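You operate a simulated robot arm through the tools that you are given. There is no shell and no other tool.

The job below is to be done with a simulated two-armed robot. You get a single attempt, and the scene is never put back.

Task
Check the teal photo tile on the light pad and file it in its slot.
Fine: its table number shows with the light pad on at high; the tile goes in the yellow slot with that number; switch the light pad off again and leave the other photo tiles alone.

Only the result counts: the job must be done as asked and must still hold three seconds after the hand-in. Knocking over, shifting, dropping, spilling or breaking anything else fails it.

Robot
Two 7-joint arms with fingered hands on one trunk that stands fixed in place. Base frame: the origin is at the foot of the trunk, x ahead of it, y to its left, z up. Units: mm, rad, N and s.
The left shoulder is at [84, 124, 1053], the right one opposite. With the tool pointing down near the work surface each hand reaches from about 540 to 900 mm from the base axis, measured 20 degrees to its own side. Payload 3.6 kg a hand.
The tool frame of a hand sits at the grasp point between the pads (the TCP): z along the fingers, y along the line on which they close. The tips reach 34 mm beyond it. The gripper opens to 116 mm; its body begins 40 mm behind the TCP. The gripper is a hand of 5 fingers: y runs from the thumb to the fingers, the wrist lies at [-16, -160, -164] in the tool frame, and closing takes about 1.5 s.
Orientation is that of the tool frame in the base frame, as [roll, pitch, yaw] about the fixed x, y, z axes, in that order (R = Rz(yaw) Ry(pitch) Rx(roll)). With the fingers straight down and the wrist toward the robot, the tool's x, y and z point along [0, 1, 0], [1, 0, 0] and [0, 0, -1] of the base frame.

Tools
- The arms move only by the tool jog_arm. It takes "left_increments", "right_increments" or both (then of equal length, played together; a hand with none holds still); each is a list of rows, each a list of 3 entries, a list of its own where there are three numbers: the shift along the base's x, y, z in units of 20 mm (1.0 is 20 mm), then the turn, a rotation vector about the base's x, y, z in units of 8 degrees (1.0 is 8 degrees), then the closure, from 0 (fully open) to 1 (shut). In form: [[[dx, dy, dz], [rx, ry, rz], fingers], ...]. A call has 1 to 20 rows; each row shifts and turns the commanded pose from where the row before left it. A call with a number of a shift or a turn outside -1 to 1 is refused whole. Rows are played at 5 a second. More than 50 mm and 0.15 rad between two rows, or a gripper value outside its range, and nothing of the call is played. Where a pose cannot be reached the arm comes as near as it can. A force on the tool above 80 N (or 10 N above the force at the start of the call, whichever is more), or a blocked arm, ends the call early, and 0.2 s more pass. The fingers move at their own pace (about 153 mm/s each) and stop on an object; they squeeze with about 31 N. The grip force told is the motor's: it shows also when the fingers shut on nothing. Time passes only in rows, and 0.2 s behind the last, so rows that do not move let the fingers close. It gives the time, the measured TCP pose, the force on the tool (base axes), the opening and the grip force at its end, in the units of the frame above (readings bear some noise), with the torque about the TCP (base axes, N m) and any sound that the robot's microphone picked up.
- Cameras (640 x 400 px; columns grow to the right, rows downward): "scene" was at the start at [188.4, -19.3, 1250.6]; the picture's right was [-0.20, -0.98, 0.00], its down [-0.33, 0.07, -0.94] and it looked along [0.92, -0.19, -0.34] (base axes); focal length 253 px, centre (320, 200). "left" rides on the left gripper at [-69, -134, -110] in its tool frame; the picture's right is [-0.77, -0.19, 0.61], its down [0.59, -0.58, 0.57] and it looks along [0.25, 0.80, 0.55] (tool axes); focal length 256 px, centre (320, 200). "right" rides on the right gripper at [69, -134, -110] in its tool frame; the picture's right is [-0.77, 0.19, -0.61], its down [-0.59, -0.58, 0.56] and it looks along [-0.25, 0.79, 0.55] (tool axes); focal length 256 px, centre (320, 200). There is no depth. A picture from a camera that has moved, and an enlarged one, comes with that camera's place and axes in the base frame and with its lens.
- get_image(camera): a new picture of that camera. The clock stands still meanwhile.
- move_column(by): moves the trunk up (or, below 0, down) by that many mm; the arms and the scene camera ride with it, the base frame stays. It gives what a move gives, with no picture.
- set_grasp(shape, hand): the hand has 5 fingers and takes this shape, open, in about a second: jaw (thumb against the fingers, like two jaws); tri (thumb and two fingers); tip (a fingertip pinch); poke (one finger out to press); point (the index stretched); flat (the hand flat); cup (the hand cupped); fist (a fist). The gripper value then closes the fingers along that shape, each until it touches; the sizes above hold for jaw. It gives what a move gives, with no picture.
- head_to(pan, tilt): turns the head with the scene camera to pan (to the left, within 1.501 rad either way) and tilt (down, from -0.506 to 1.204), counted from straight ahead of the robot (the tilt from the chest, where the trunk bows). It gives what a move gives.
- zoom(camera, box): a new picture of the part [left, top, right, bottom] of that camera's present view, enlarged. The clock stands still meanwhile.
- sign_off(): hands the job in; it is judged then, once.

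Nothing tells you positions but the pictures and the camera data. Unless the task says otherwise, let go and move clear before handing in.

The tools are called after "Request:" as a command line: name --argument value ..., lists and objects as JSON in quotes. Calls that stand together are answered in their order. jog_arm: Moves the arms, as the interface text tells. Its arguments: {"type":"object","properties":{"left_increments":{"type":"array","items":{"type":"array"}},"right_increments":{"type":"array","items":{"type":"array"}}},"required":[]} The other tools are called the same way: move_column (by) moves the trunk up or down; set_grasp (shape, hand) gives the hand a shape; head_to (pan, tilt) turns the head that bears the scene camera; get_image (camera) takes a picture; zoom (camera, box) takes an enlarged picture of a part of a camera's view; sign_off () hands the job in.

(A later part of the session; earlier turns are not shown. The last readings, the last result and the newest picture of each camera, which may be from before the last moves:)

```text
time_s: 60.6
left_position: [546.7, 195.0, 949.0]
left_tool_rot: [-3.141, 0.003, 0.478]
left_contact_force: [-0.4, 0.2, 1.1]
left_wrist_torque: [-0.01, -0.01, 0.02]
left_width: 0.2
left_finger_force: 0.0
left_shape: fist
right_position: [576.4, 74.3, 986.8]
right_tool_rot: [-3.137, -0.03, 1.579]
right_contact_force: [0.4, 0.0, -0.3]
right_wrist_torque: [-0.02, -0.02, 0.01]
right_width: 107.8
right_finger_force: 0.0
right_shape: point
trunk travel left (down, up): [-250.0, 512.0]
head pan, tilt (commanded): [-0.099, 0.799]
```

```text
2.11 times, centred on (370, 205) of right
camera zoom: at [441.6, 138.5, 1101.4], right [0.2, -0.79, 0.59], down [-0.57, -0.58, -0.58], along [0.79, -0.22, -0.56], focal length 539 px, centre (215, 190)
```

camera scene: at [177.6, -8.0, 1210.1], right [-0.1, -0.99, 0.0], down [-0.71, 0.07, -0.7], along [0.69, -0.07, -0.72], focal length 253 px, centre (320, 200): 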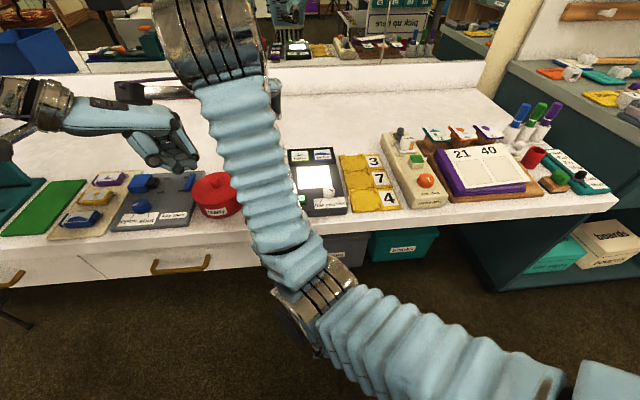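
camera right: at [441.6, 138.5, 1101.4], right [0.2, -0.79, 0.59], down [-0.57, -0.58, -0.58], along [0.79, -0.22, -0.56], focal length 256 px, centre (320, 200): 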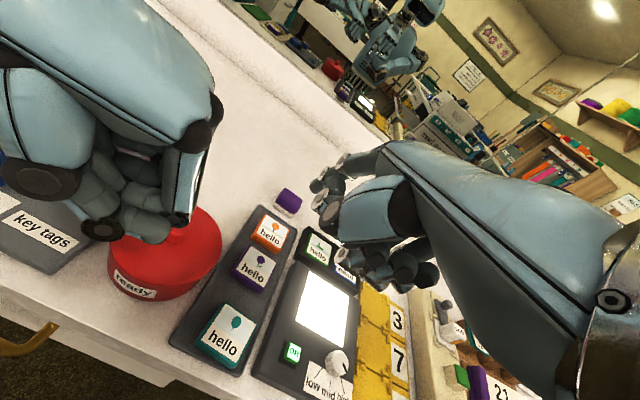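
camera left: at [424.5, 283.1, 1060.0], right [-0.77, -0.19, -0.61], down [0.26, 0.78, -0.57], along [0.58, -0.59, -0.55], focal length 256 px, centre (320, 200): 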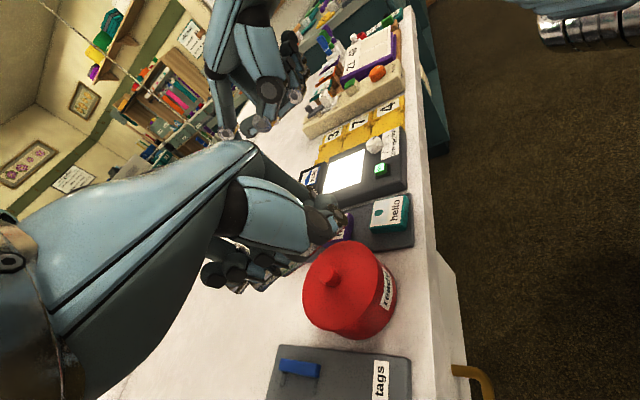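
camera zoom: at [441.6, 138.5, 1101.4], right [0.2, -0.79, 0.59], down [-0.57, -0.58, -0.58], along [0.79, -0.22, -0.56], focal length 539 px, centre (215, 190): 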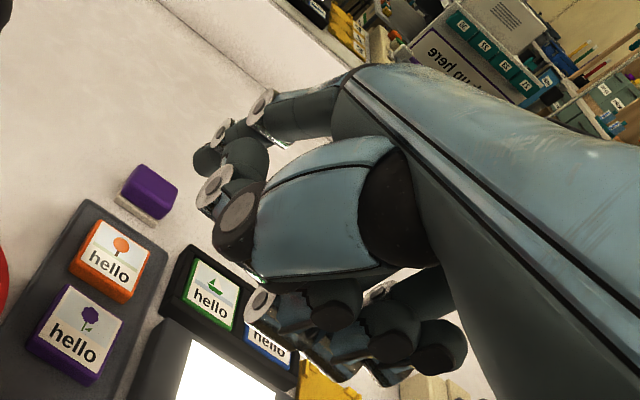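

The stretched index angles forward about 45°, while the poke shape gives a nearly horizontal last link that could press along the tile's side face. I'll re-level the right hand, set poke, and check precisely where its thumb sits.

Request:
set_grasp --shape "poke" --hand "right"

Request:
jog_arm --right_increments '[[[0, 0, -0.9], [0.05, 0.2, -0.07], 0], [[0, 0, -0.9], [0, 0, 0], 0], [[0, 0, -0.9], [0, 0, 0], 0], [[0, 0, -0.9], [0, 0, 0], 0]]'

Request:
zoom --camera "left" --box '[230, 50, 410, 240]'

Request:
zoom --camera "right" --box '[230, 130, 430, 320]'

```text
time_s: 61.5
left_position: [547.2, 195.3, 949.5]
left_tool_rot: [-3.141, 0.001, 0.478]
left_contact_force: [-0.2, 0.3, -0.9]
left_wrist_torque: [0.02, 0.0, -0.01]
left_width: 0.0
left_finger_force: 0.1
left_shape: fist
right_position: [576.2, 74.5, 987.7]
right_tool_rot: [-3.136, -0.03, 1.58]
right_contact_force: [-0.1, -0.3, 0.5]
right_wrist_torque: [-0.01, -0.02, 0.0]
right_width: 0.0
right_finger_force: 0.1
right_shape: poke
trunk travel left (down, up): [-250.0, 512.0]
head pan, tilt (commanded): [-0.099, 0.799]
```

```text
time_s: 62.5
left_position: [547.7, 195.5, 948.3]
left_tool_rot: [3.141, 0.0, 0.478]
left_contact_force: [0.3, -0.4, 1.1]
left_wrist_torque: [-0.01, 0.02, 0.02]
left_width: 0.0
left_finger_force: 0.0
left_shape: fist
right_position: [578.5, 67.0, 919.3]
right_tool_rot: [-3.123, -0.025, 1.558]
right_contact_force: [-0.7, 0.2, -0.1]
right_wrist_torque: [0.03, 0.02, -0.01]
right_width: 0.0
right_finger_force: 0.1
right_shape: poke
trunk travel left (down, up): [-250.0, 512.0]
head pan, tilt (commanded): [-0.099, 0.799]
```

```text
2.11 times, centred on (320, 145) of left
camera zoom: at [424.5, 283.0, 1060.0], right [-0.77, -0.19, -0.61], down [0.26, 0.78, -0.57], along [0.58, -0.59, -0.55], focal length 539 px, centre (320, 316)
```

zoom: 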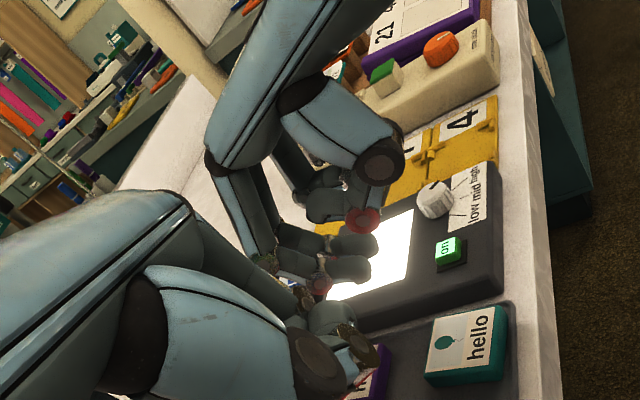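

```text
2.11 times, centred on (330, 225) of right
camera zoom: at [447.6, 133.1, 1033.5], right [0.19, -0.79, 0.59], down [-0.6, -0.57, -0.57], along [0.78, -0.24, -0.58], focal length 539 px, centre (299, 147)
```

zoom: 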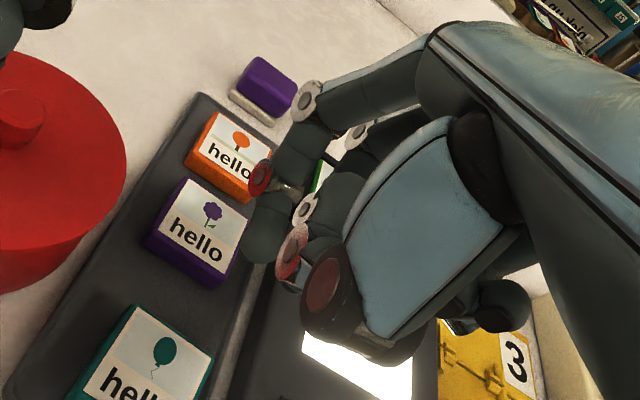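

The right hand is a little off-level there, but the tray's front edge offers a solution: if the tile's near face reaches that edge, the thumb can dip past it with the hand tilted back slightly, making the pads nearly vertical. I'll re-level the hand and press on the tile again to drag it a few millimetres further toward me.

Request:
jog_arm --right_increments '[[[-0.3, 0, -0.5], [-0.18, -0.13, 0.09], 0], [[-0.27, 0, -0.9], [0, 0, 0], 0], [[0, 0, -0.9], [0, 0, 0], 0], [[0, 0, -0.9], [0, 0, 0], 0], [[0, 0, 0], [0, 0, 0], 0]]'

Request:
zoom --camera "left" --box '[330, 150, 440, 260]'

Request:
zoom --camera "right" --box '[190, 150, 370, 310]'

```text
time_s: 63.9
left_position: [546.8, 195.8, 948.7]
left_tool_rot: [-3.139, 0.003, 0.479]
left_contact_force: [-0.9, -0.4, 0.0]
left_wrist_torque: [0.05, -0.01, -0.02]
left_width: 0.1
left_finger_force: 0.2
left_shape: fist
right_position: [578.1, 50.5, 850.3]
right_tool_rot: [3.129, 0.047, 1.558]
right_contact_force: [0.5, 0.0, -0.2]
right_wrist_torque: [0.03, 0.01, 0.02]
right_width: 0.1
right_finger_force: 0.2
right_shape: poke
trunk travel left (down, up): [-250.0, 512.0]
head pan, tilt (commanded): [-0.099, 0.799]
stopped in row 5 (right hand): the arm was blocked; the commanded pose is now the measured one
```

```text
3.64 times, centred on (385, 205) of left
camera zoom: at [424.5, 282.8, 1060.2], right [-0.77, -0.19, -0.61], down [0.26, 0.78, -0.57], along [0.58, -0.59, -0.55], focal length 931 px, centre (84, 182)
```

zoom: 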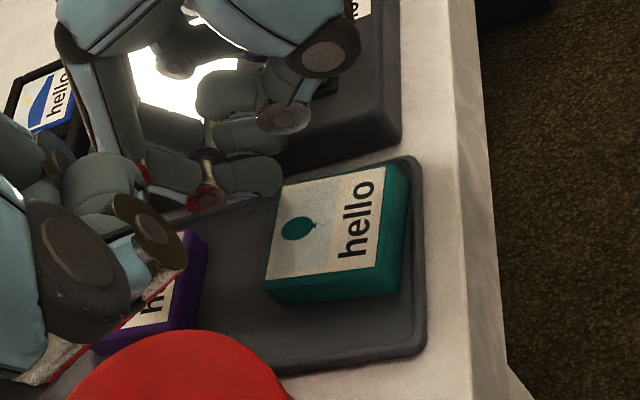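

```text
2.50 times, centred on (280, 230) of right
camera zoom: at [442.1, 125.4, 956.6], right [0.17, -0.74, 0.65], down [-0.58, -0.61, -0.54], along [0.8, -0.28, -0.53], focal length 640 px, centre (420, 125)
```

zoom: 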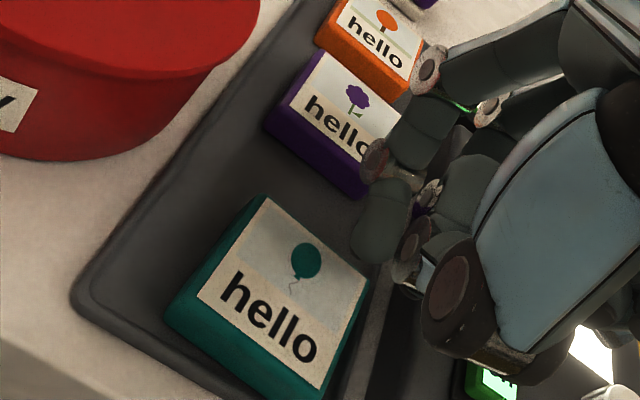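

The right arm reports being blocked here, so it's folded near a limit. Raising the trunk should give both arms more room, so I'll do that and then re-approach.

Request:
move_column --by 130

Request:
jog_arm --right_increments '[[[0, -0.9, 0], [0, 0, 0], 0], [[0, -0.9, 0], [0.1, -0.2, 0.05], 0], [[0, -0.9, 0], [0.1, -0.2, 0.05], 0], [[0, -0.9, 0], [0, 0, 0], 0]]'

```text
time_s: 65.5
left_position: [547.5, 194.7, 1078.2]
left_tool_rot: [-3.141, 0.002, 0.478]
left_contact_force: [0.1, 0.0, 0.2]
left_wrist_torque: [-0.02, -0.02, 0.03]
left_width: 0.1
left_finger_force: 0.0
left_shape: fist
right_position: [591.7, 15.3, 975.3]
right_tool_rot: [3.109, 0.114, 1.514]
right_contact_force: [0.1, -0.5, -0.8]
right_wrist_torque: [-0.03, 0.02, 0.0]
right_width: 0.0
right_finger_force: 0.1
right_shape: poke
trunk travel left (down, up): [-380.0, 382.0]
head pan, tilt (commanded): [-0.099, 0.799]
```

```text
time_s: 66.5
left_position: [547.1, 194.5, 1079.1]
left_tool_rot: [3.141, 0.0, 0.479]
left_contact_force: [0.2, -0.5, -0.5]
left_wrist_torque: [0.0, 0.02, 0.01]
left_width: 0.0
left_finger_force: 0.1
left_shape: fist
right_position: [583.6, -31.1, 990.5]
right_tool_rot: [3.055, 0.038, 1.559]
right_contact_force: [0.0, 1.1, -0.1]
right_wrist_torque: [-0.01, 0.02, -0.03]
right_width: 0.0
right_finger_force: 0.1
right_shape: poke
trunk travel left (down, up): [-380.0, 382.0]
head pan, tilt (commanded): [-0.099, 0.799]
```

Request:
head_to --pan 0.0 --tilt 1.0

Request:
get_image --camera "scene"

Request:
get_image --camera "left"

```text
time_s: 67.2
left_position: [545.7, 195.2, 1078.7]
left_tool_rot: [-3.141, 0.001, 0.479]
left_contact_force: [0.6, 0.7, -0.5]
left_wrist_torque: [-0.01, 0.0, 0.01]
left_width: 0.4
left_finger_force: 0.0
left_shape: fist
right_position: [582.7, -31.5, 986.6]
right_tool_rot: [3.059, 0.044, 1.56]
right_contact_force: [-0.3, 0.4, -0.2]
right_wrist_torque: [-0.01, 0.02, 0.01]
right_width: 0.0
right_finger_force: 0.1
right_shape: poke
trunk travel left (down, up): [-380.0, 382.0]
head pan, tilt (commanded): [0.0, 1.0]
```

```text
taken
camera scene: at [118.4, -0.3, 1327.9], right [0.0, -1.0, 0.0], down [-0.84, 0.0, -0.54], along [0.54, 0.0, -0.84], focal length 253 px, centre (320, 200)
```

scene: 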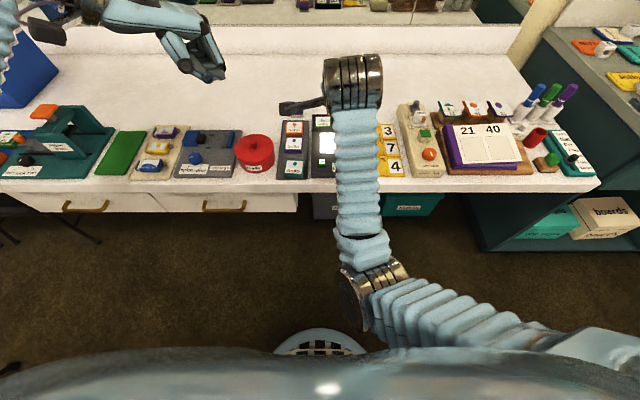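

```text
taken
camera left: at [424.3, 282.9, 1190.2], right [-0.77, -0.19, -0.61], down [0.26, 0.78, -0.57], along [0.58, -0.59, -0.55], focal length 256 px, centre (320, 200)
```

left: 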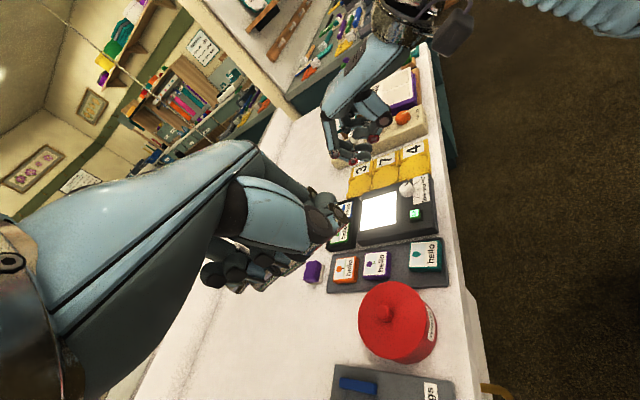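

Request:
zoom --camera "scene" --box '[225, 110, 345, 200]'

Request:
zoom --camera "scene" --box '[300, 100, 420, 200]'

Request:
zoom --camera "left" --box '[320, 210, 470, 380]'

```text
4.44 times, centred on (285, 155) of scene
camera zoom: at [118.4, -0.3, 1327.9], right [0.0, -1.0, 0.0], down [-0.84, 0.0, -0.54], along [0.54, 0.0, -0.84], focal length 1125 px, centre (476, 400)
```

zoom: 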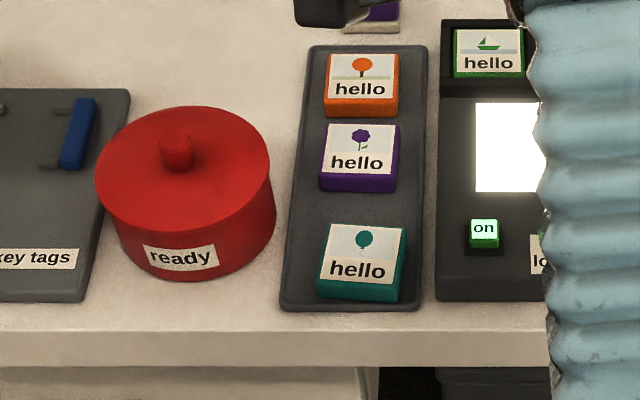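

```text
4.00 times, centred on (360, 150) of scene
camera zoom: at [118.4, -0.3, 1327.9], right [0.0, -1.0, 0.0], down [-0.84, 0.0, -0.54], along [0.54, 0.0, -0.84], focal length 1012 px, centre (160, 400)
```

zoom: 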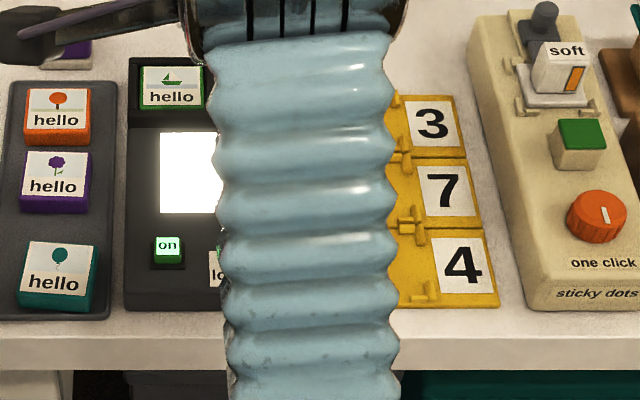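

```text
2.35 times, centred on (395, 295) of left
camera zoom: at [424.3, 282.9, 1190.2], right [-0.77, -0.19, -0.61], down [0.26, 0.78, -0.57], along [0.58, -0.59, -0.55], focal length 602 px, centre (144, -24)
```

zoom: 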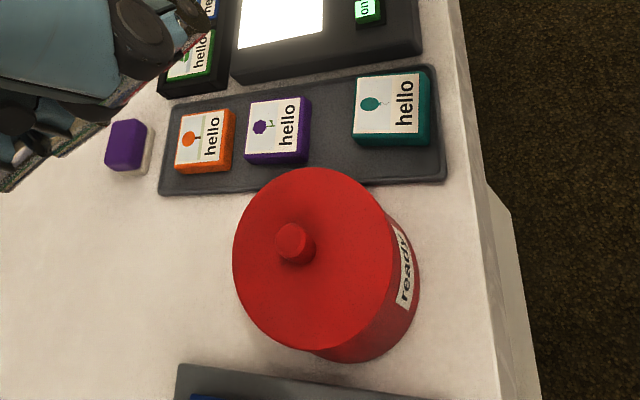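

From above, the tile measures about 49 mm square at (562, 68), and the red box is further away than I feared (right edge near y = 126). The right arm is cramped here, so I'll move it back as an observer and use the left hand at the tray instead.

Request:
jog_arm --right_increments '[[[-0.3, -0.3, 0.6], [0.16, 0.3, 0], 0], [[-0.5, -0.3, 0.6], [0.15, 0.29, 0], 0], [[-0.7, -0.5, 0.6], [0, 0, 0.5], 0], [[-0.7, -0.5, 0.6], [0, 0, 0.9], 0], [[-0.7, -0.5, 0.6], [0, 0, 0.9], 0], [[-0.7, -0.5, 0.6], [0, 0, 0.9], 0], [[-0.7, -0.5, 0.6], [0, 0, 0.9], 0], [[-0.5, -0.3, 0.5], [0, 0, 0.9], 0], [[-0.3, 0, 0.5], [0, 0, 0.9], 0], [[0, 0, 0], [0, 0, 0.9], 0]]'

Request:
get_image --camera "right"

Request:
get_image --camera "scene"

```text
time_s: 69.4
left_position: [546.8, 194.3, 1079.9]
left_tool_rot: [-3.14, 0.0, 0.479]
left_contact_force: [0.3, -0.3, 0.2]
left_wrist_torque: [0.01, -0.02, 0.0]
left_width: 0.0
left_finger_force: 0.0
left_shape: fist
right_position: [504.7, -71.4, 1081.7]
right_tool_rot: [3.089, -0.026, 2.346]
right_contact_force: [-0.1, 0.1, -0.1]
right_wrist_torque: [0.01, 0.02, -0.02]
right_width: 0.0
right_finger_force: 0.1
right_shape: poke
right hand out of reach, approached as far as the arm can: row 6, 7
trunk travel left (down, up): [-380.0, 382.0]
head pan, tilt (commanded): [0.0, 1.0]
```

```text
taken
camera right: at [356.8, -123.1, 1186.3], right [0.66, -0.45, 0.6], down [0.01, -0.79, -0.61], along [0.75, 0.41, -0.52], focal length 256 px, centre (320, 200)
```

right: 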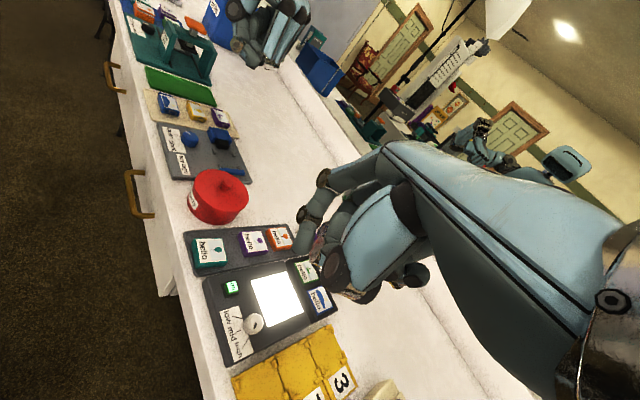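

```text
taken
camera scene: at [118.3, -1.6, 1327.9], right [0.0, -1.0, 0.0], down [-0.84, 0.0, -0.54], along [0.54, 0.0, -0.84], focal length 253 px, centre (320, 200)
```

scene: 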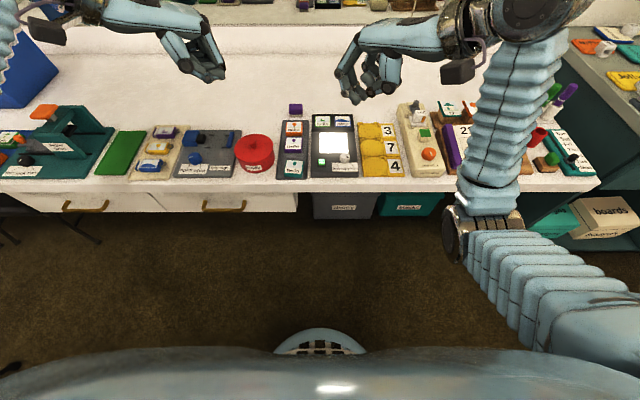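

The right camera now gives a good view from the right, and the top-down view is clear. I'll bring the left hand in the poke shape over the teal tile.

Request:
set_grasp --shape "poke" --hand "left"

Request:
jog_arm --left_increments '[[[0.12, -0.78, -0.5], [0, 0, 0.978], 0], [[0.12, -0.78, -0.5], [0, 0, 0.978], 0], [[0.12, -0.78, -0.5], [0, 0, 0.978], 0], [[0.12, -0.78, -0.5], [0, 0, 0.978], 0], [[0.12, -0.78, -0.5], [0, 0, 0.978], 0], [[0.12, -0.78, -0.5], [0, 0, 0.978], 0], [[0.12, -0.78, -0.5], [0, 0, 0.978], 0], [[0.12, -0.78, -0.5], [0, 0, 0.978], 0], [[0, 0, 0], [0, 0, 0], 0]]'

Request:
get_image --camera "scene"

Request:
zoom --camera "right" --box '[160, 130, 340, 300]'

```text
time_s: 70.3
left_position: [545.6, 195.1, 1078.9]
left_tool_rot: [-3.141, -0.001, 0.478]
left_contact_force: [0.3, -0.4, 0.6]
left_wrist_torque: [0.03, 0.0, -0.01]
left_width: 0.0
left_finger_force: 0.1
left_shape: poke
right_position: [503.4, -71.2, 1080.8]
right_tool_rot: [3.09, -0.024, 2.342]
right_contact_force: [0.3, 0.9, 0.2]
right_wrist_torque: [0.02, -0.02, 0.01]
right_width: 0.2
right_finger_force: 0.0
right_shape: poke
trunk travel left (down, up): [-380.0, 382.0]
head pan, tilt (commanded): [0.0, 1.0]
```

```text
time_s: 72.3
left_position: [565.4, 70.9, 1002.4]
left_tool_rot: [3.141, 0.003, 1.573]
left_contact_force: [-0.3, 0.6, 1.1]
left_wrist_torque: [0.03, 0.02, 0.01]
left_width: 0.2
left_finger_force: 0.0
left_shape: poke
right_position: [504.0, -71.4, 1081.3]
right_tool_rot: [3.091, -0.021, 2.344]
right_contact_force: [0.9, 0.9, -0.1]
right_wrist_torque: [-0.03, 0.01, -0.01]
right_width: 0.2
right_finger_force: 0.1
right_shape: poke
trunk travel left (down, up): [-380.0, 382.0]
head pan, tilt (commanded): [0.0, 1.0]
```

```text
taken
camera scene: at [118.2, -0.3, 1327.9], right [0.0, -1.0, 0.0], down [-0.84, 0.0, -0.54], along [0.54, 0.0, -0.84], focal length 253 px, centre (320, 200)
```

scene: 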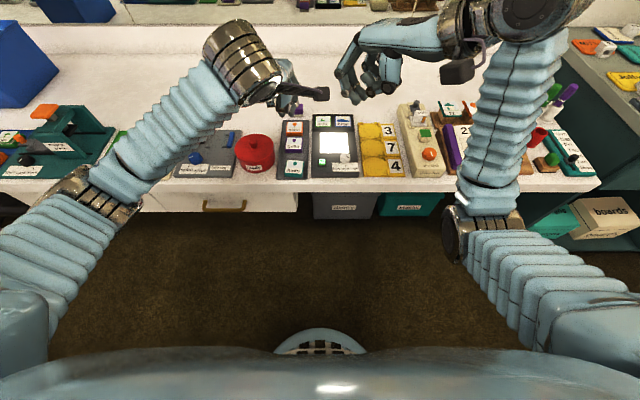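

```text
2.35 times, centred on (250, 215) of right
camera zoom: at [356.8, -121.5, 1186.3], right [0.66, -0.45, 0.6], down [0.01, -0.79, -0.61], along [0.75, 0.41, -0.52], focal length 602 px, centre (485, 165)
```

zoom: 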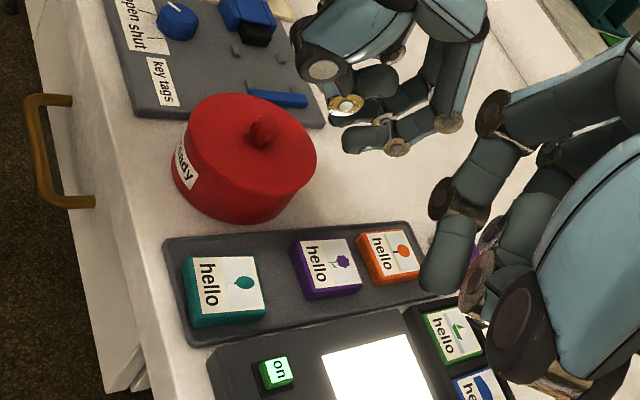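

The left arm tracks perfectly here. I'll lower the poke fingers to just above the tile.

Request:
jog_arm --left_increments '[[[0, 0, -0.95], [0, 0, 0], 0], [[0, 0, -0.95], [0, 0, 0], 0], [[0, 0, -0.95], [0, 0, 0], 0], [[0, 0, -0.95], [0, 0, 0], 0], [[0, 0, -0.95], [0, 0, 0], 0], [[0, 0, -0.95], [0, 0, 0], 0], [[0, 0, -0.95], [0, 0, 0], 0], [[0, 0, -0.95], [0, 0, 0], 0], [[0, 0, 0], [0, 0, 0], 0]]'

Request:
zoom --camera "right" --box '[180, 190, 300, 300]'

Request:
zoom --camera "scene" --box '[225, 110, 345, 200]'

Request:
zoom --camera "left" --box '[240, 150, 480, 340]'

```text
time_s: 74.3
left_position: [565.3, 70.5, 846.0]
left_tool_rot: [-3.141, -0.001, 1.57]
left_contact_force: [0.2, 0.2, -0.3]
left_wrist_torque: [0.04, 0.02, 0.04]
left_width: 0.0
left_finger_force: 0.1
left_shape: poke
right_position: [503.3, -71.9, 1080.7]
right_tool_rot: [3.089, -0.024, 2.344]
right_contact_force: [-0.1, -0.2, 0.2]
right_wrist_torque: [-0.01, 0.03, 0.0]
right_width: 0.1
right_finger_force: 0.1
right_shape: poke
trunk travel left (down, up): [-380.0, 382.0]
head pan, tilt (commanded): [0.0, 1.0]
```

```text
3.64 times, centred on (240, 245) of right
camera zoom: at [356.9, -122.0, 1186.3], right [0.66, -0.45, 0.6], down [0.01, -0.79, -0.61], along [0.75, 0.41, -0.52], focal length 931 px, centre (611, 36)
```

zoom: 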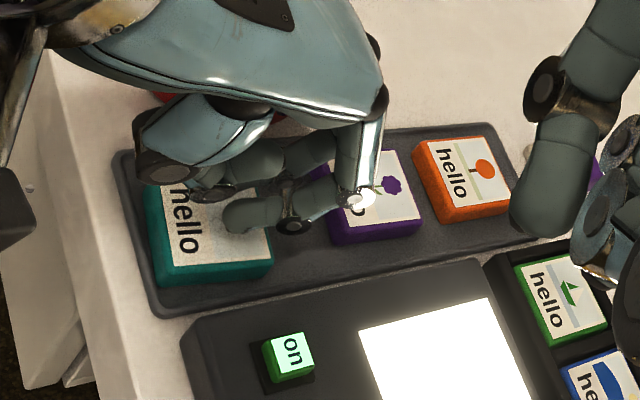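

```text
4.44 times, centred on (285, 155) of scene
camera zoom: at [118.3, -0.8, 1327.9], right [0.0, -1.0, 0.0], down [-0.84, 0.0, -0.54], along [0.54, 0.0, -0.84], focal length 1125 px, centre (476, 400)
```

zoom: 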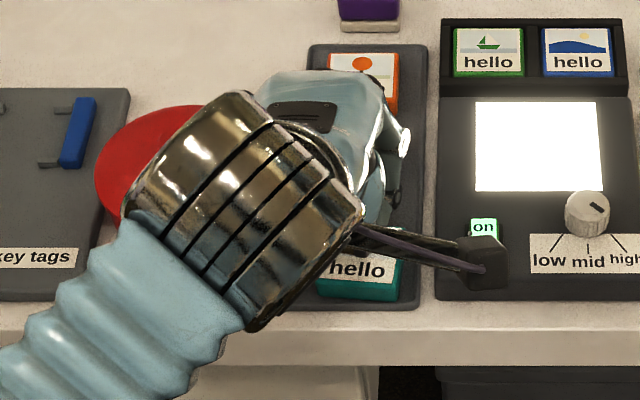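

```text
2.11 times, centred on (360, 245) of left
camera zoom: at [431.5, 1.8, 956.9], right [-0.19, -0.77, -0.61], down [-0.58, 0.59, -0.56], along [0.79, 0.25, -0.56], focal length 539 px, centre (236, 105)
```

zoom: 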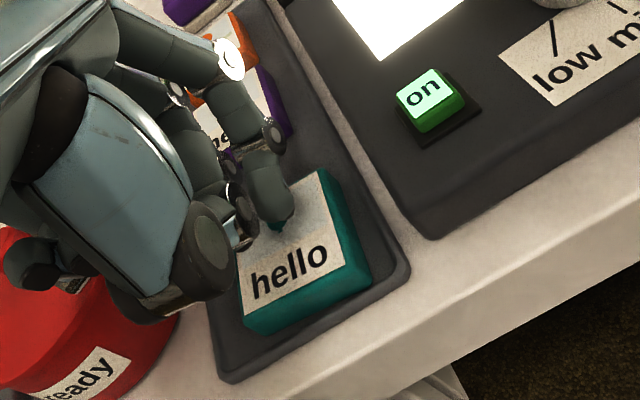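

Clear views now. I'll touch down on the tile and drag it about 8 mm toward the robot.

Request:
jog_arm --left_increments '[[[0, 0, -0.45], [0, 0, 0], 0], [[0, 0, -0.15], [0, 0, 0], 0], [[0, 0, 0], [0, 0, 0], 0]]'

Request:
jog_arm --left_increments '[[[0, 0, -0.1], [0, 0, 0], 0], [[0, 0, 0], [0, 0, 0], 0]]'

```text
time_s: 75.1
left_position: [565.1, 70.2, 836.3]
left_tool_rot: [-3.14, -0.002, 1.571]
left_contact_force: [-0.2, 0.7, 0.1]
left_wrist_torque: [0.0, -0.04, 0.01]
left_width: 0.1
left_finger_force: 0.0
left_shape: poke
right_position: [503.4, -70.9, 1081.5]
right_tool_rot: [3.089, -0.023, 2.345]
right_contact_force: [0.3, -0.9, -0.5]
right_wrist_torque: [0.01, 0.01, -0.01]
right_width: 0.2
right_finger_force: 0.0
right_shape: poke
trunk travel left (down, up): [-380.0, 382.0]
head pan, tilt (commanded): [0.0, 1.0]
```

```text
time_s: 75.7
left_position: [565.7, 70.1, 834.8]
left_tool_rot: [3.14, 0.002, 1.57]
left_contact_force: [0.6, -0.7, 6.0]
left_wrist_torque: [-0.02, 0.05, 0.02]
left_width: 0.0
left_finger_force: 0.0
left_shape: poke
right_position: [502.4, -72.1, 1082.5]
right_tool_rot: [3.09, -0.021, 2.344]
right_contact_force: [-0.2, 0.4, 0.9]
right_wrist_torque: [0.0, -0.01, 0.02]
right_width: 0.0
right_finger_force: 0.1
right_shape: poke
trunk travel left (down, up): [-380.0, 382.0]
head pan, tilt (commanded): [0.0, 1.0]
```

Request:
jog_arm --left_increments '[[[0, 0, -0.08], [0, 0, 0], 0], [[-0.12, 0, 0], [0, 0, 0], 0], [[-0.12, 0, 0], [0, 0, 0], 0], [[-0.12, 0, 0], [0, 0, 0], 0], [[0, 0, 0], [0, 0, 0], 0]]'

Request:
zoom --camera "right" --box '[180, 190, 300, 300]'

Request:
zoom --camera "left" --box '[240, 150, 480, 340]'

```text
time_s: 76.9
left_position: [558.1, 69.7, 834.7]
left_tool_rot: [3.135, 0.003, 1.569]
left_contact_force: [8.2, 0.9, 26.6]
left_wrist_torque: [-0.06, -0.21, 0.04]
left_width: 0.1
left_finger_force: 0.0
left_shape: poke
right_position: [503.0, -72.1, 1082.9]
right_tool_rot: [3.088, -0.02, 2.346]
right_contact_force: [-0.2, -0.7, 0.4]
right_wrist_torque: [-0.01, -0.01, -0.01]
right_width: 0.0
right_finger_force: 0.0
right_shape: poke
trunk travel left (down, up): [-380.0, 382.0]
head pan, tilt (commanded): [0.0, 1.0]
```

```text
3.64 times, centred on (240, 245) of right
camera zoom: at [355.6, -122.2, 1186.9], right [0.66, -0.45, 0.6], down [0.01, -0.79, -0.61], along [0.75, 0.41, -0.52], focal length 931 px, centre (611, 36)
```

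zoom: 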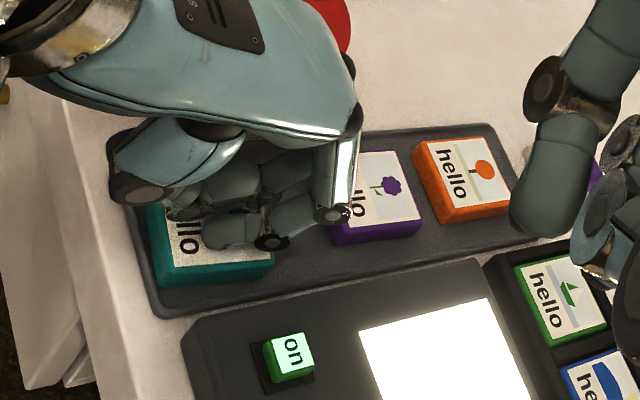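

```text
2.11 times, centred on (360, 245) of left
camera zoom: at [424.6, 1.3, 944.3], right [-0.18, -0.77, -0.61], down [-0.57, 0.59, -0.57], along [0.8, 0.25, -0.55], focal length 539 px, centre (236, 105)
```

zoom: 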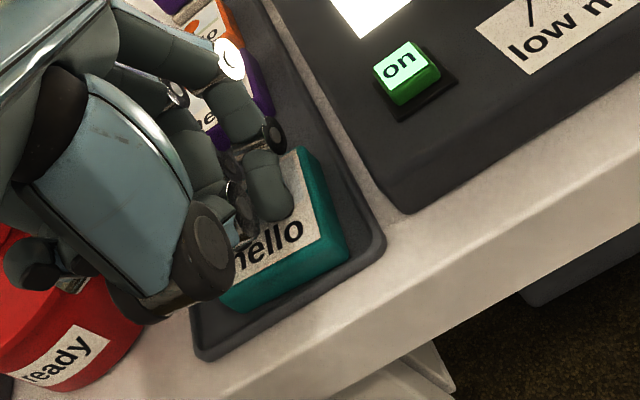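

The tile didn't move: the tray has a rim, and the finger slid with a friction of only about 0.3, which explains the failed pinch. I'll instead clamp the tile between the left hand's poke finger on its left face and the right hand's index tip on its right face. First I'll lift the left hand and park it to the left of the tile.

Request:
jog_arm --left_increments '[[[0, 0, 0.5], [0, 0, 0], 0], [[0, 0.5, 0.9], [0, 0, 0], 0], [[-0.2, 0.9, 0.3], [0, 0, 0], 0], [[-0.1, 0.9, 0], [0, 0, 0], 0], [[0, 0.6, 0], [0, 0, 0], 0], [[0, 0, 0], [0, 0, 0], 0]]'

Request:
set_grasp --shape "point" --hand "right"

Request:
get_image --camera "right"

Request:
get_image --camera "scene"

Request:
get_image --camera "left"

```text
time_s: 78.3
left_position: [553.6, 126.5, 864.9]
left_tool_rot: [-3.14, 0.0, 1.57]
left_contact_force: [0.4, 0.0, -0.2]
left_wrist_torque: [0.01, 0.03, 0.0]
left_width: 0.1
left_finger_force: 0.2
left_shape: poke
right_position: [502.9, -71.7, 1081.7]
right_tool_rot: [3.092, -0.023, 2.345]
right_contact_force: [-0.7, -0.4, 0.0]
right_wrist_torque: [0.01, 0.01, 0.01]
right_width: 0.2
right_finger_force: 0.1
right_shape: poke
trunk travel left (down, up): [-380.0, 382.0]
head pan, tilt (commanded): [0.0, 1.0]
```

```text
time_s: 79.2
left_position: [553.1, 127.3, 865.9]
left_tool_rot: [-3.14, -0.001, 1.57]
left_contact_force: [0.5, 0.4, -1.0]
left_wrist_torque: [0.01, 0.0, 0.03]
left_width: 0.0
left_finger_force: 0.0
left_shape: poke
right_position: [503.5, -72.0, 1081.2]
right_tool_rot: [3.089, -0.023, 2.346]
right_contact_force: [-0.2, 0.0, -0.5]
right_wrist_torque: [-0.03, -0.02, -0.01]
right_width: 108.3
right_finger_force: 0.1
right_shape: point
trunk travel left (down, up): [-380.0, 382.0]
head pan, tilt (commanded): [0.0, 1.0]
```

```text
taken
camera right: at [356.9, -122.0, 1186.3], right [0.66, -0.45, 0.6], down [0.01, -0.79, -0.61], along [0.75, 0.41, -0.52], focal length 256 px, centre (320, 200)
```

right: 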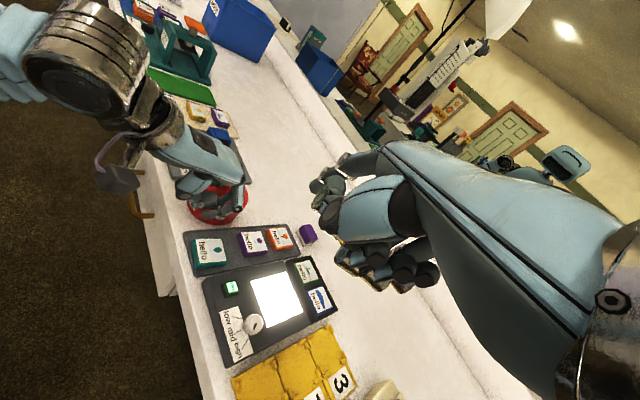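

```text
taken
camera scene: at [118.3, -0.8, 1327.9], right [0.0, -1.0, 0.0], down [-0.84, 0.0, -0.54], along [0.54, 0.0, -0.84], focal length 253 px, centre (320, 200)
```

scene: 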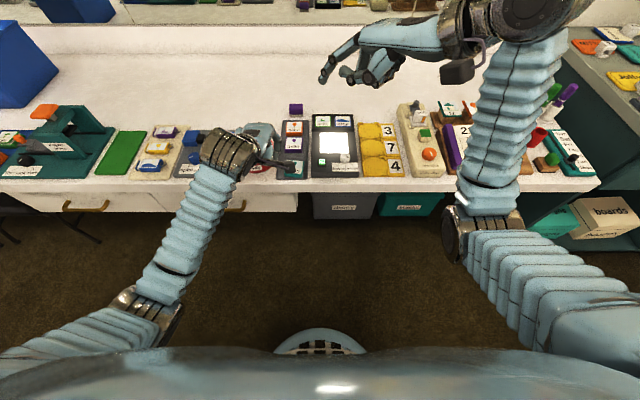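

```text
taken
camera left: at [420.0, 58.4, 976.4], right [-0.19, -0.77, -0.61], down [-0.58, 0.59, -0.56], along [0.79, 0.25, -0.55], focal length 256 px, centre (320, 200)
```

left: 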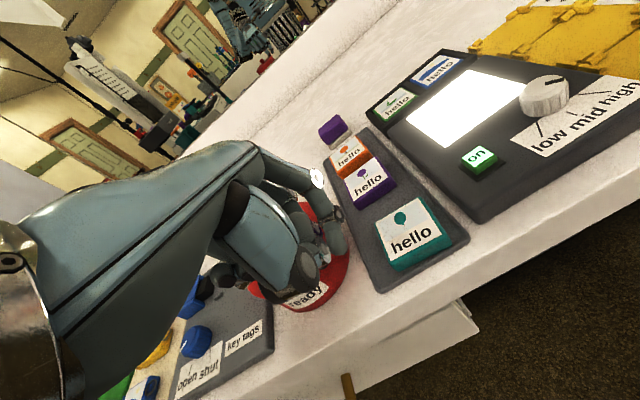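

Request:
zoom --camera "scene" --box '[300, 0, 460, 110]'

Request:
zoom --camera "right" --box '[270, 120, 460, 310]'

Request:
zoom --camera "left" --box '[270, 130, 480, 320]'

```text
3.64 times, centred on (380, 55) of scene
camera zoom: at [118.3, -0.8, 1327.9], right [0.0, -1.0, 0.0], down [-0.84, 0.0, -0.54], along [0.54, 0.0, -0.84], focal length 920 px, centre (102, 727)
```

zoom: 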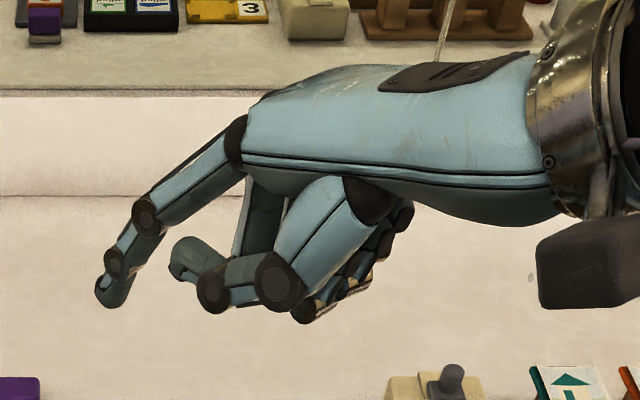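

```text
2.11 times, centred on (365, 215) of right
camera zoom: at [356.9, -122.0, 1186.3], right [0.66, -0.45, 0.6], down [0.01, -0.79, -0.61], along [0.75, 0.41, -0.52], focal length 539 px, centre (225, 168)
```

zoom: 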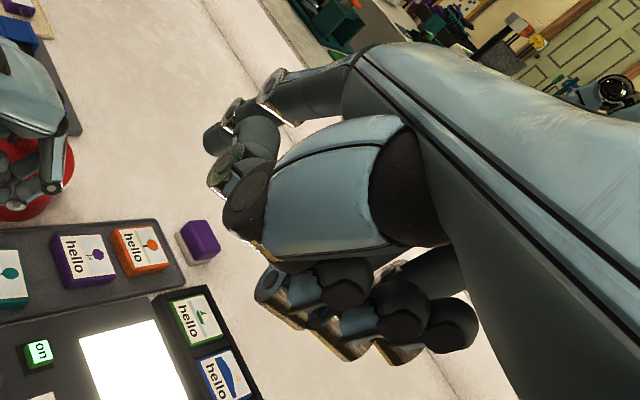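

```text
2.11 times, centred on (375, 225) of left
camera zoom: at [420.0, 58.4, 976.4], right [-0.19, -0.77, -0.61], down [-0.58, 0.59, -0.56], along [0.79, 0.25, -0.55], focal length 539 px, centre (204, 147)
```

zoom: 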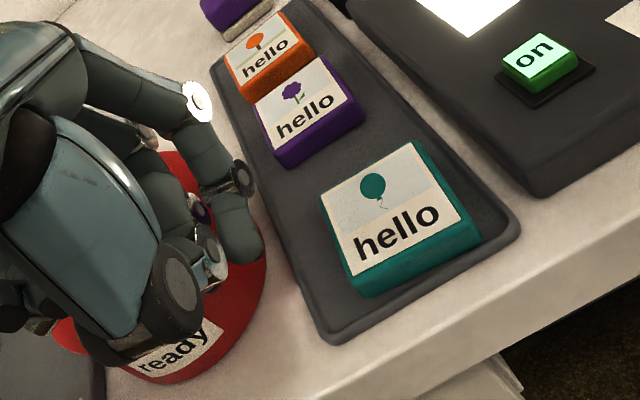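

The "point" index tip sits at about tool (18, 77, 28) and is steep. I'll turn the right hand to face left (yaw +90°) with a 25° downward tilt so its index hangs nearly vertical, ready for the tile's right face.

Request:
jog_arm --right_increments '[[[0.6, 0.0, -0.4], [0, 0, 0.71], 0], [[0.6, 0.0, -0.4], [0, 0, 0.71], 0], [[0.6, 0.0, -0.4], [0, 0, 0.71], 0], [[0.6, 0.0, -0.4], [0, 0, 0.71], 0], [[0.6, 0.0, -0.4], [0, 0, 0.71], 0], [[0.6, 0.0, -0.4], [0, 0, 0.71], 0], [[0.6, 0.0, -0.4], [0, 0, 0.71], 0], [[0.6, 0.0, -0.4], [0, 0, 0.71], 0], [[0, 0, 0], [0, 0, 0], 0]]'

Request:
get_image --camera "right"

Request:
get_image --camera "scene"

```text
time_s: 81.2
left_position: [553.4, 127.0, 865.3]
left_tool_rot: [-3.141, 0.001, 1.573]
left_contact_force: [0.7, -0.3, 0.0]
left_wrist_torque: [-0.05, 0.0, -0.01]
left_width: 0.0
left_finger_force: 0.0
left_shape: poke
right_position: [601.5, -73.4, 1016.6]
right_tool_rot: [3.089, -0.023, 3.139]
right_contact_force: [0.5, -0.2, 0.6]
right_wrist_torque: [0.01, -0.01, -0.02]
right_width: 108.0
right_finger_force: 0.0
right_shape: point
trunk travel left (down, up): [-380.0, 382.0]
head pan, tilt (commanded): [0.0, 1.0]
```

```text
taken
camera right: at [533.9, -213.1, 1122.3], right [0.78, 0.15, 0.6], down [0.58, -0.55, -0.61], along [0.24, 0.82, -0.52], focal length 256 px, centre (320, 200)
```

right: 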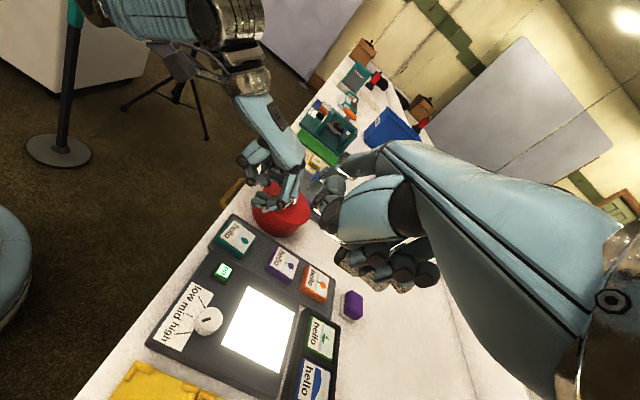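

```text
taken
camera scene: at [118.2, -1.0, 1327.9], right [0.0, -1.0, 0.0], down [-0.84, 0.0, -0.54], along [0.54, 0.0, -0.84], focal length 253 px, centre (320, 200)
```

scene: 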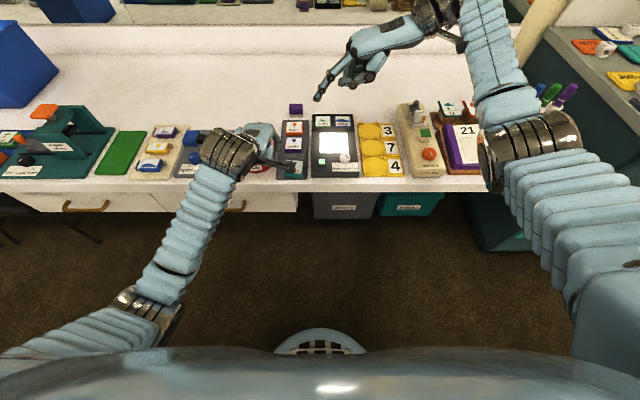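

The right arm tracks well in this posture. I'll tilt the hand down and bring the index tip to hover just right of the tile.

Request:
jog_arm --right_increments '[[[-0.15, 0.3, -0.5], [-0.875, -0.04, 0], 0], [[-0.15, 0.3, -0.7], [-0.875, -0.04, 0], 0], [[-0.15, 0.3, -0.9], [-0.875, -0.04, 0], 0], [[-0.15, 0.3, -0.9], [-0.875, -0.04, 0], 0], [[-0.15, 0.3, -0.9], [0, 0, 0], 0], [[-0.15, 0.3, -0.9], [0, 0, 0], 0], [[-0.15, 0.3, -0.9], [0, 0, 0], 0], [[0, 0, 0], [0, 0, 0], 0]]'

Request:
get_image --camera "right"

Request:
zoom --camera "scene" --box '[240, 80, 400, 200]'

Request:
get_image --camera "left"

```text
time_s: 83.0
left_position: [554.1, 127.3, 865.2]
left_tool_rot: [-3.14, 0.0, 1.571]
left_contact_force: [-0.2, -0.3, 0.3]
left_wrist_torque: [-0.01, 0.02, 0.01]
left_width: 0.1
left_finger_force: 0.0
left_shape: poke
right_position: [580.4, -29.9, 903.2]
right_tool_rot: [-2.705, 0.002, 3.132]
right_contact_force: [-0.6, 0.3, 0.0]
right_wrist_torque: [0.04, 0.01, 0.02]
right_width: 108.0
right_finger_force: 0.1
right_shape: point
trunk travel left (down, up): [-380.0, 382.0]
head pan, tilt (commanded): [0.0, 1.0]
```

```text
taken
camera right: at [509.2, -104.5, 1060.6], right [0.77, 0.42, 0.48], down [0.58, -0.77, -0.27], along [0.25, 0.48, -0.84], focal length 256 px, centre (320, 200)
```

right: 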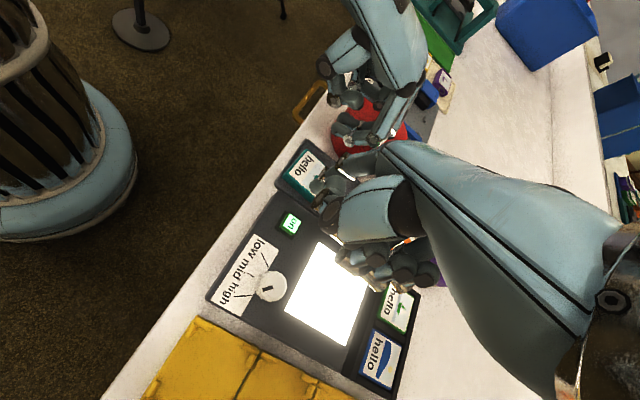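

```text
3.33 times, centred on (320, 140) of scene
camera zoom: at [118.3, -0.7, 1327.9], right [0.0, -1.0, 0.0], down [-0.84, 0.0, -0.54], along [0.54, 0.0, -0.84], focal length 844 px, centre (320, 400)
```

zoom: 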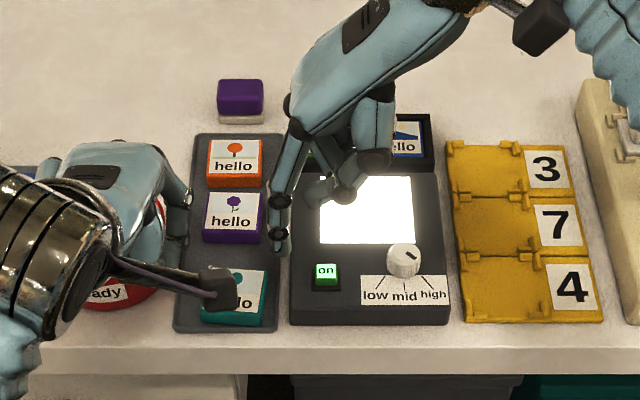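

```text
taken
camera left: at [420.0, 58.5, 976.4], right [-0.19, -0.77, -0.61], down [-0.58, 0.59, -0.56], along [0.79, 0.25, -0.55], focal length 256 px, centre (320, 200)
```

left: 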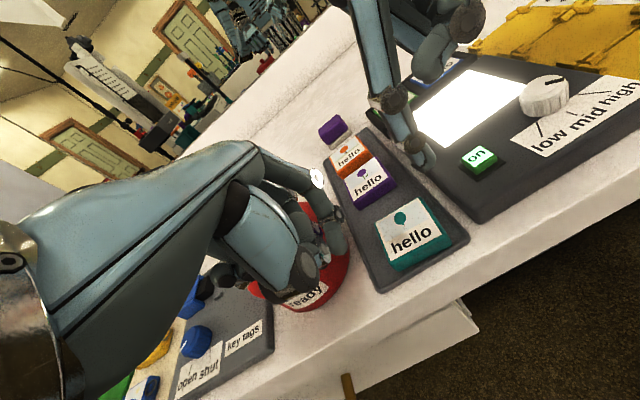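

The right index is now a clean vertical "stick" with its tip at about (563, 28, 845), matching my prediction. I'll zoom in to measure the tile faces precisely.

Request:
zoom --camera "left" --box '[360, 120, 490, 290]'

Request:
zoom --camera "right" --box '[250, 60, 420, 240]'

Request:
zoom --camera "scene" --box '[270, 130, 350, 190]'

```text
2.35 times, centred on (425, 205) of left
camera zoom: at [420.0, 58.5, 976.4], right [-0.19, -0.77, -0.61], down [-0.58, 0.59, -0.56], along [0.79, 0.25, -0.55], focal length 602 px, centre (73, 188)
```

zoom: 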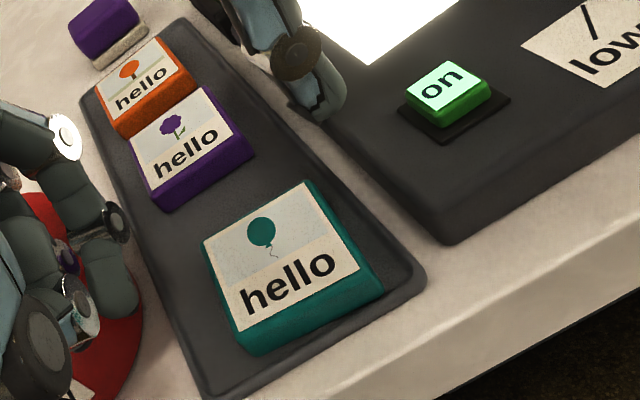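

```text
2.22 times, centred on (335, 150) of right
camera zoom: at [509.2, -104.5, 1060.6], right [0.77, 0.42, 0.48], down [0.58, -0.77, -0.27], along [0.25, 0.48, -0.84], focal length 569 px, centre (287, 311)
```

zoom: 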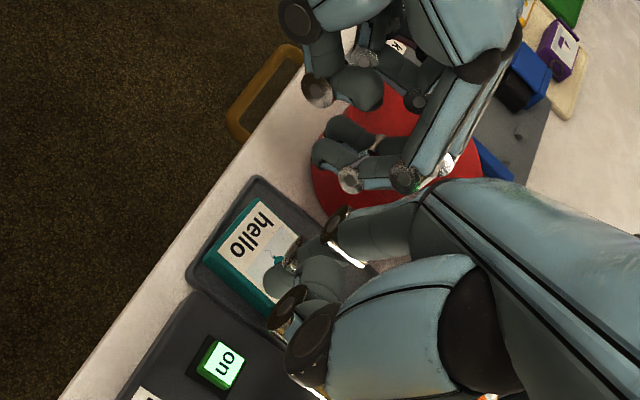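

```text
6.67 times, centred on (310, 160) of scene
camera zoom: at [118.3, -0.7, 1327.9], right [0.0, -1.0, 0.0], down [-0.84, 0.0, -0.54], along [0.54, 0.0, -0.84], focal length 1687 px, centre (387, 467)
```

zoom: 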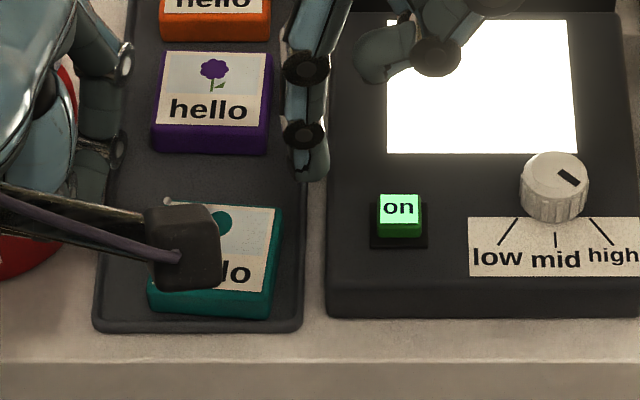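

The tile's right face is near y = 44 and its left face near y = 93. I'll lower the left hand's poke finger down beside the left face, staying clear of the red box.

Request:
jog_arm --left_increments '[[[-0.6, -0.55, 0], [0, 0, 0], 0], [[0, 0, -0.8], [0, 0, 0], 0], [[0, 0, -0.6], [0, 0, 0], 0], [[0, 0, 0], [0, 0, 0], 0]]'

Request:
zoom --camera "right" --box '[250, 60, 420, 240]'

Request:
zoom --camera "left" --box '[280, 150, 450, 320]'

Request:
zoom --camera "scene" --box '[230, 120, 330, 200]'

```text
time_s: 84.0
left_position: [541.7, 117.0, 838.1]
left_tool_rot: [3.14, 0.0, 1.569]
left_contact_force: [0.6, 0.6, -0.6]
left_wrist_torque: [0.0, 0.0, 0.0]
left_width: 0.1
left_finger_force: 0.0
left_shape: poke
right_position: [579.7, -30.7, 905.1]
right_tool_rot: [-2.705, 0.002, 3.131]
right_contact_force: [-0.3, -0.3, 0.4]
right_wrist_torque: [-0.02, 0.0, 0.02]
right_width: 108.1
right_finger_force: 0.1
right_shape: point
trunk travel left (down, up): [-380.0, 382.0]
head pan, tilt (commanded): [0.0, 1.0]
```

```text
2.22 times, centred on (335, 150) of right
camera zoom: at [509.3, -104.6, 1060.8], right [0.77, 0.42, 0.48], down [0.58, -0.77, -0.27], along [0.25, 0.48, -0.84], focal length 569 px, centre (287, 311)
```

zoom: 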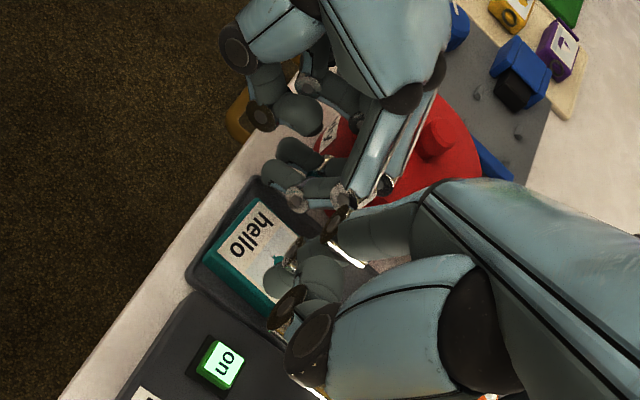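

```text
2.35 times, centred on (365, 235) of left
camera zoom: at [407.0, 48.5, 949.2], right [-0.19, -0.77, -0.61], down [-0.58, 0.59, -0.57], along [0.8, 0.25, -0.55], focal length 602 px, centre (214, 118)
```

zoom: 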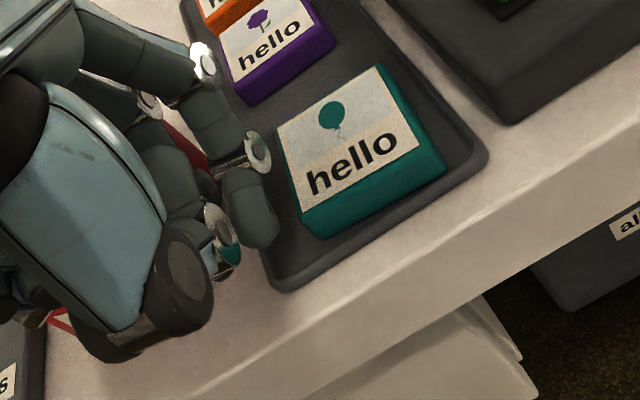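

```text
5.00 times, centred on (280, 160) of scene
camera zoom: at [118.3, -0.7, 1327.9], right [0.0, -1.0, 0.0], down [-0.84, 0.0, -0.54], along [0.54, 0.0, -0.84], focal length 1265 px, centre (520, 400)
```

zoom: 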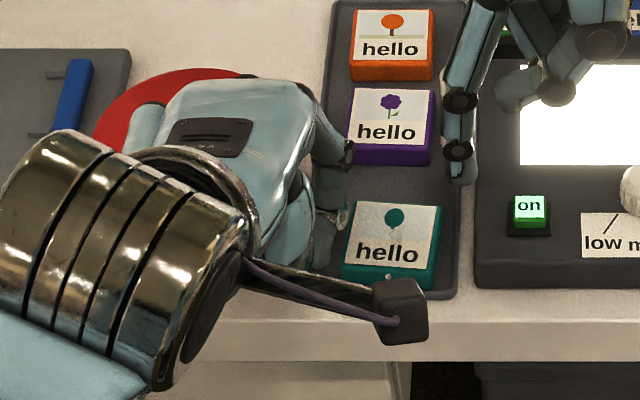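

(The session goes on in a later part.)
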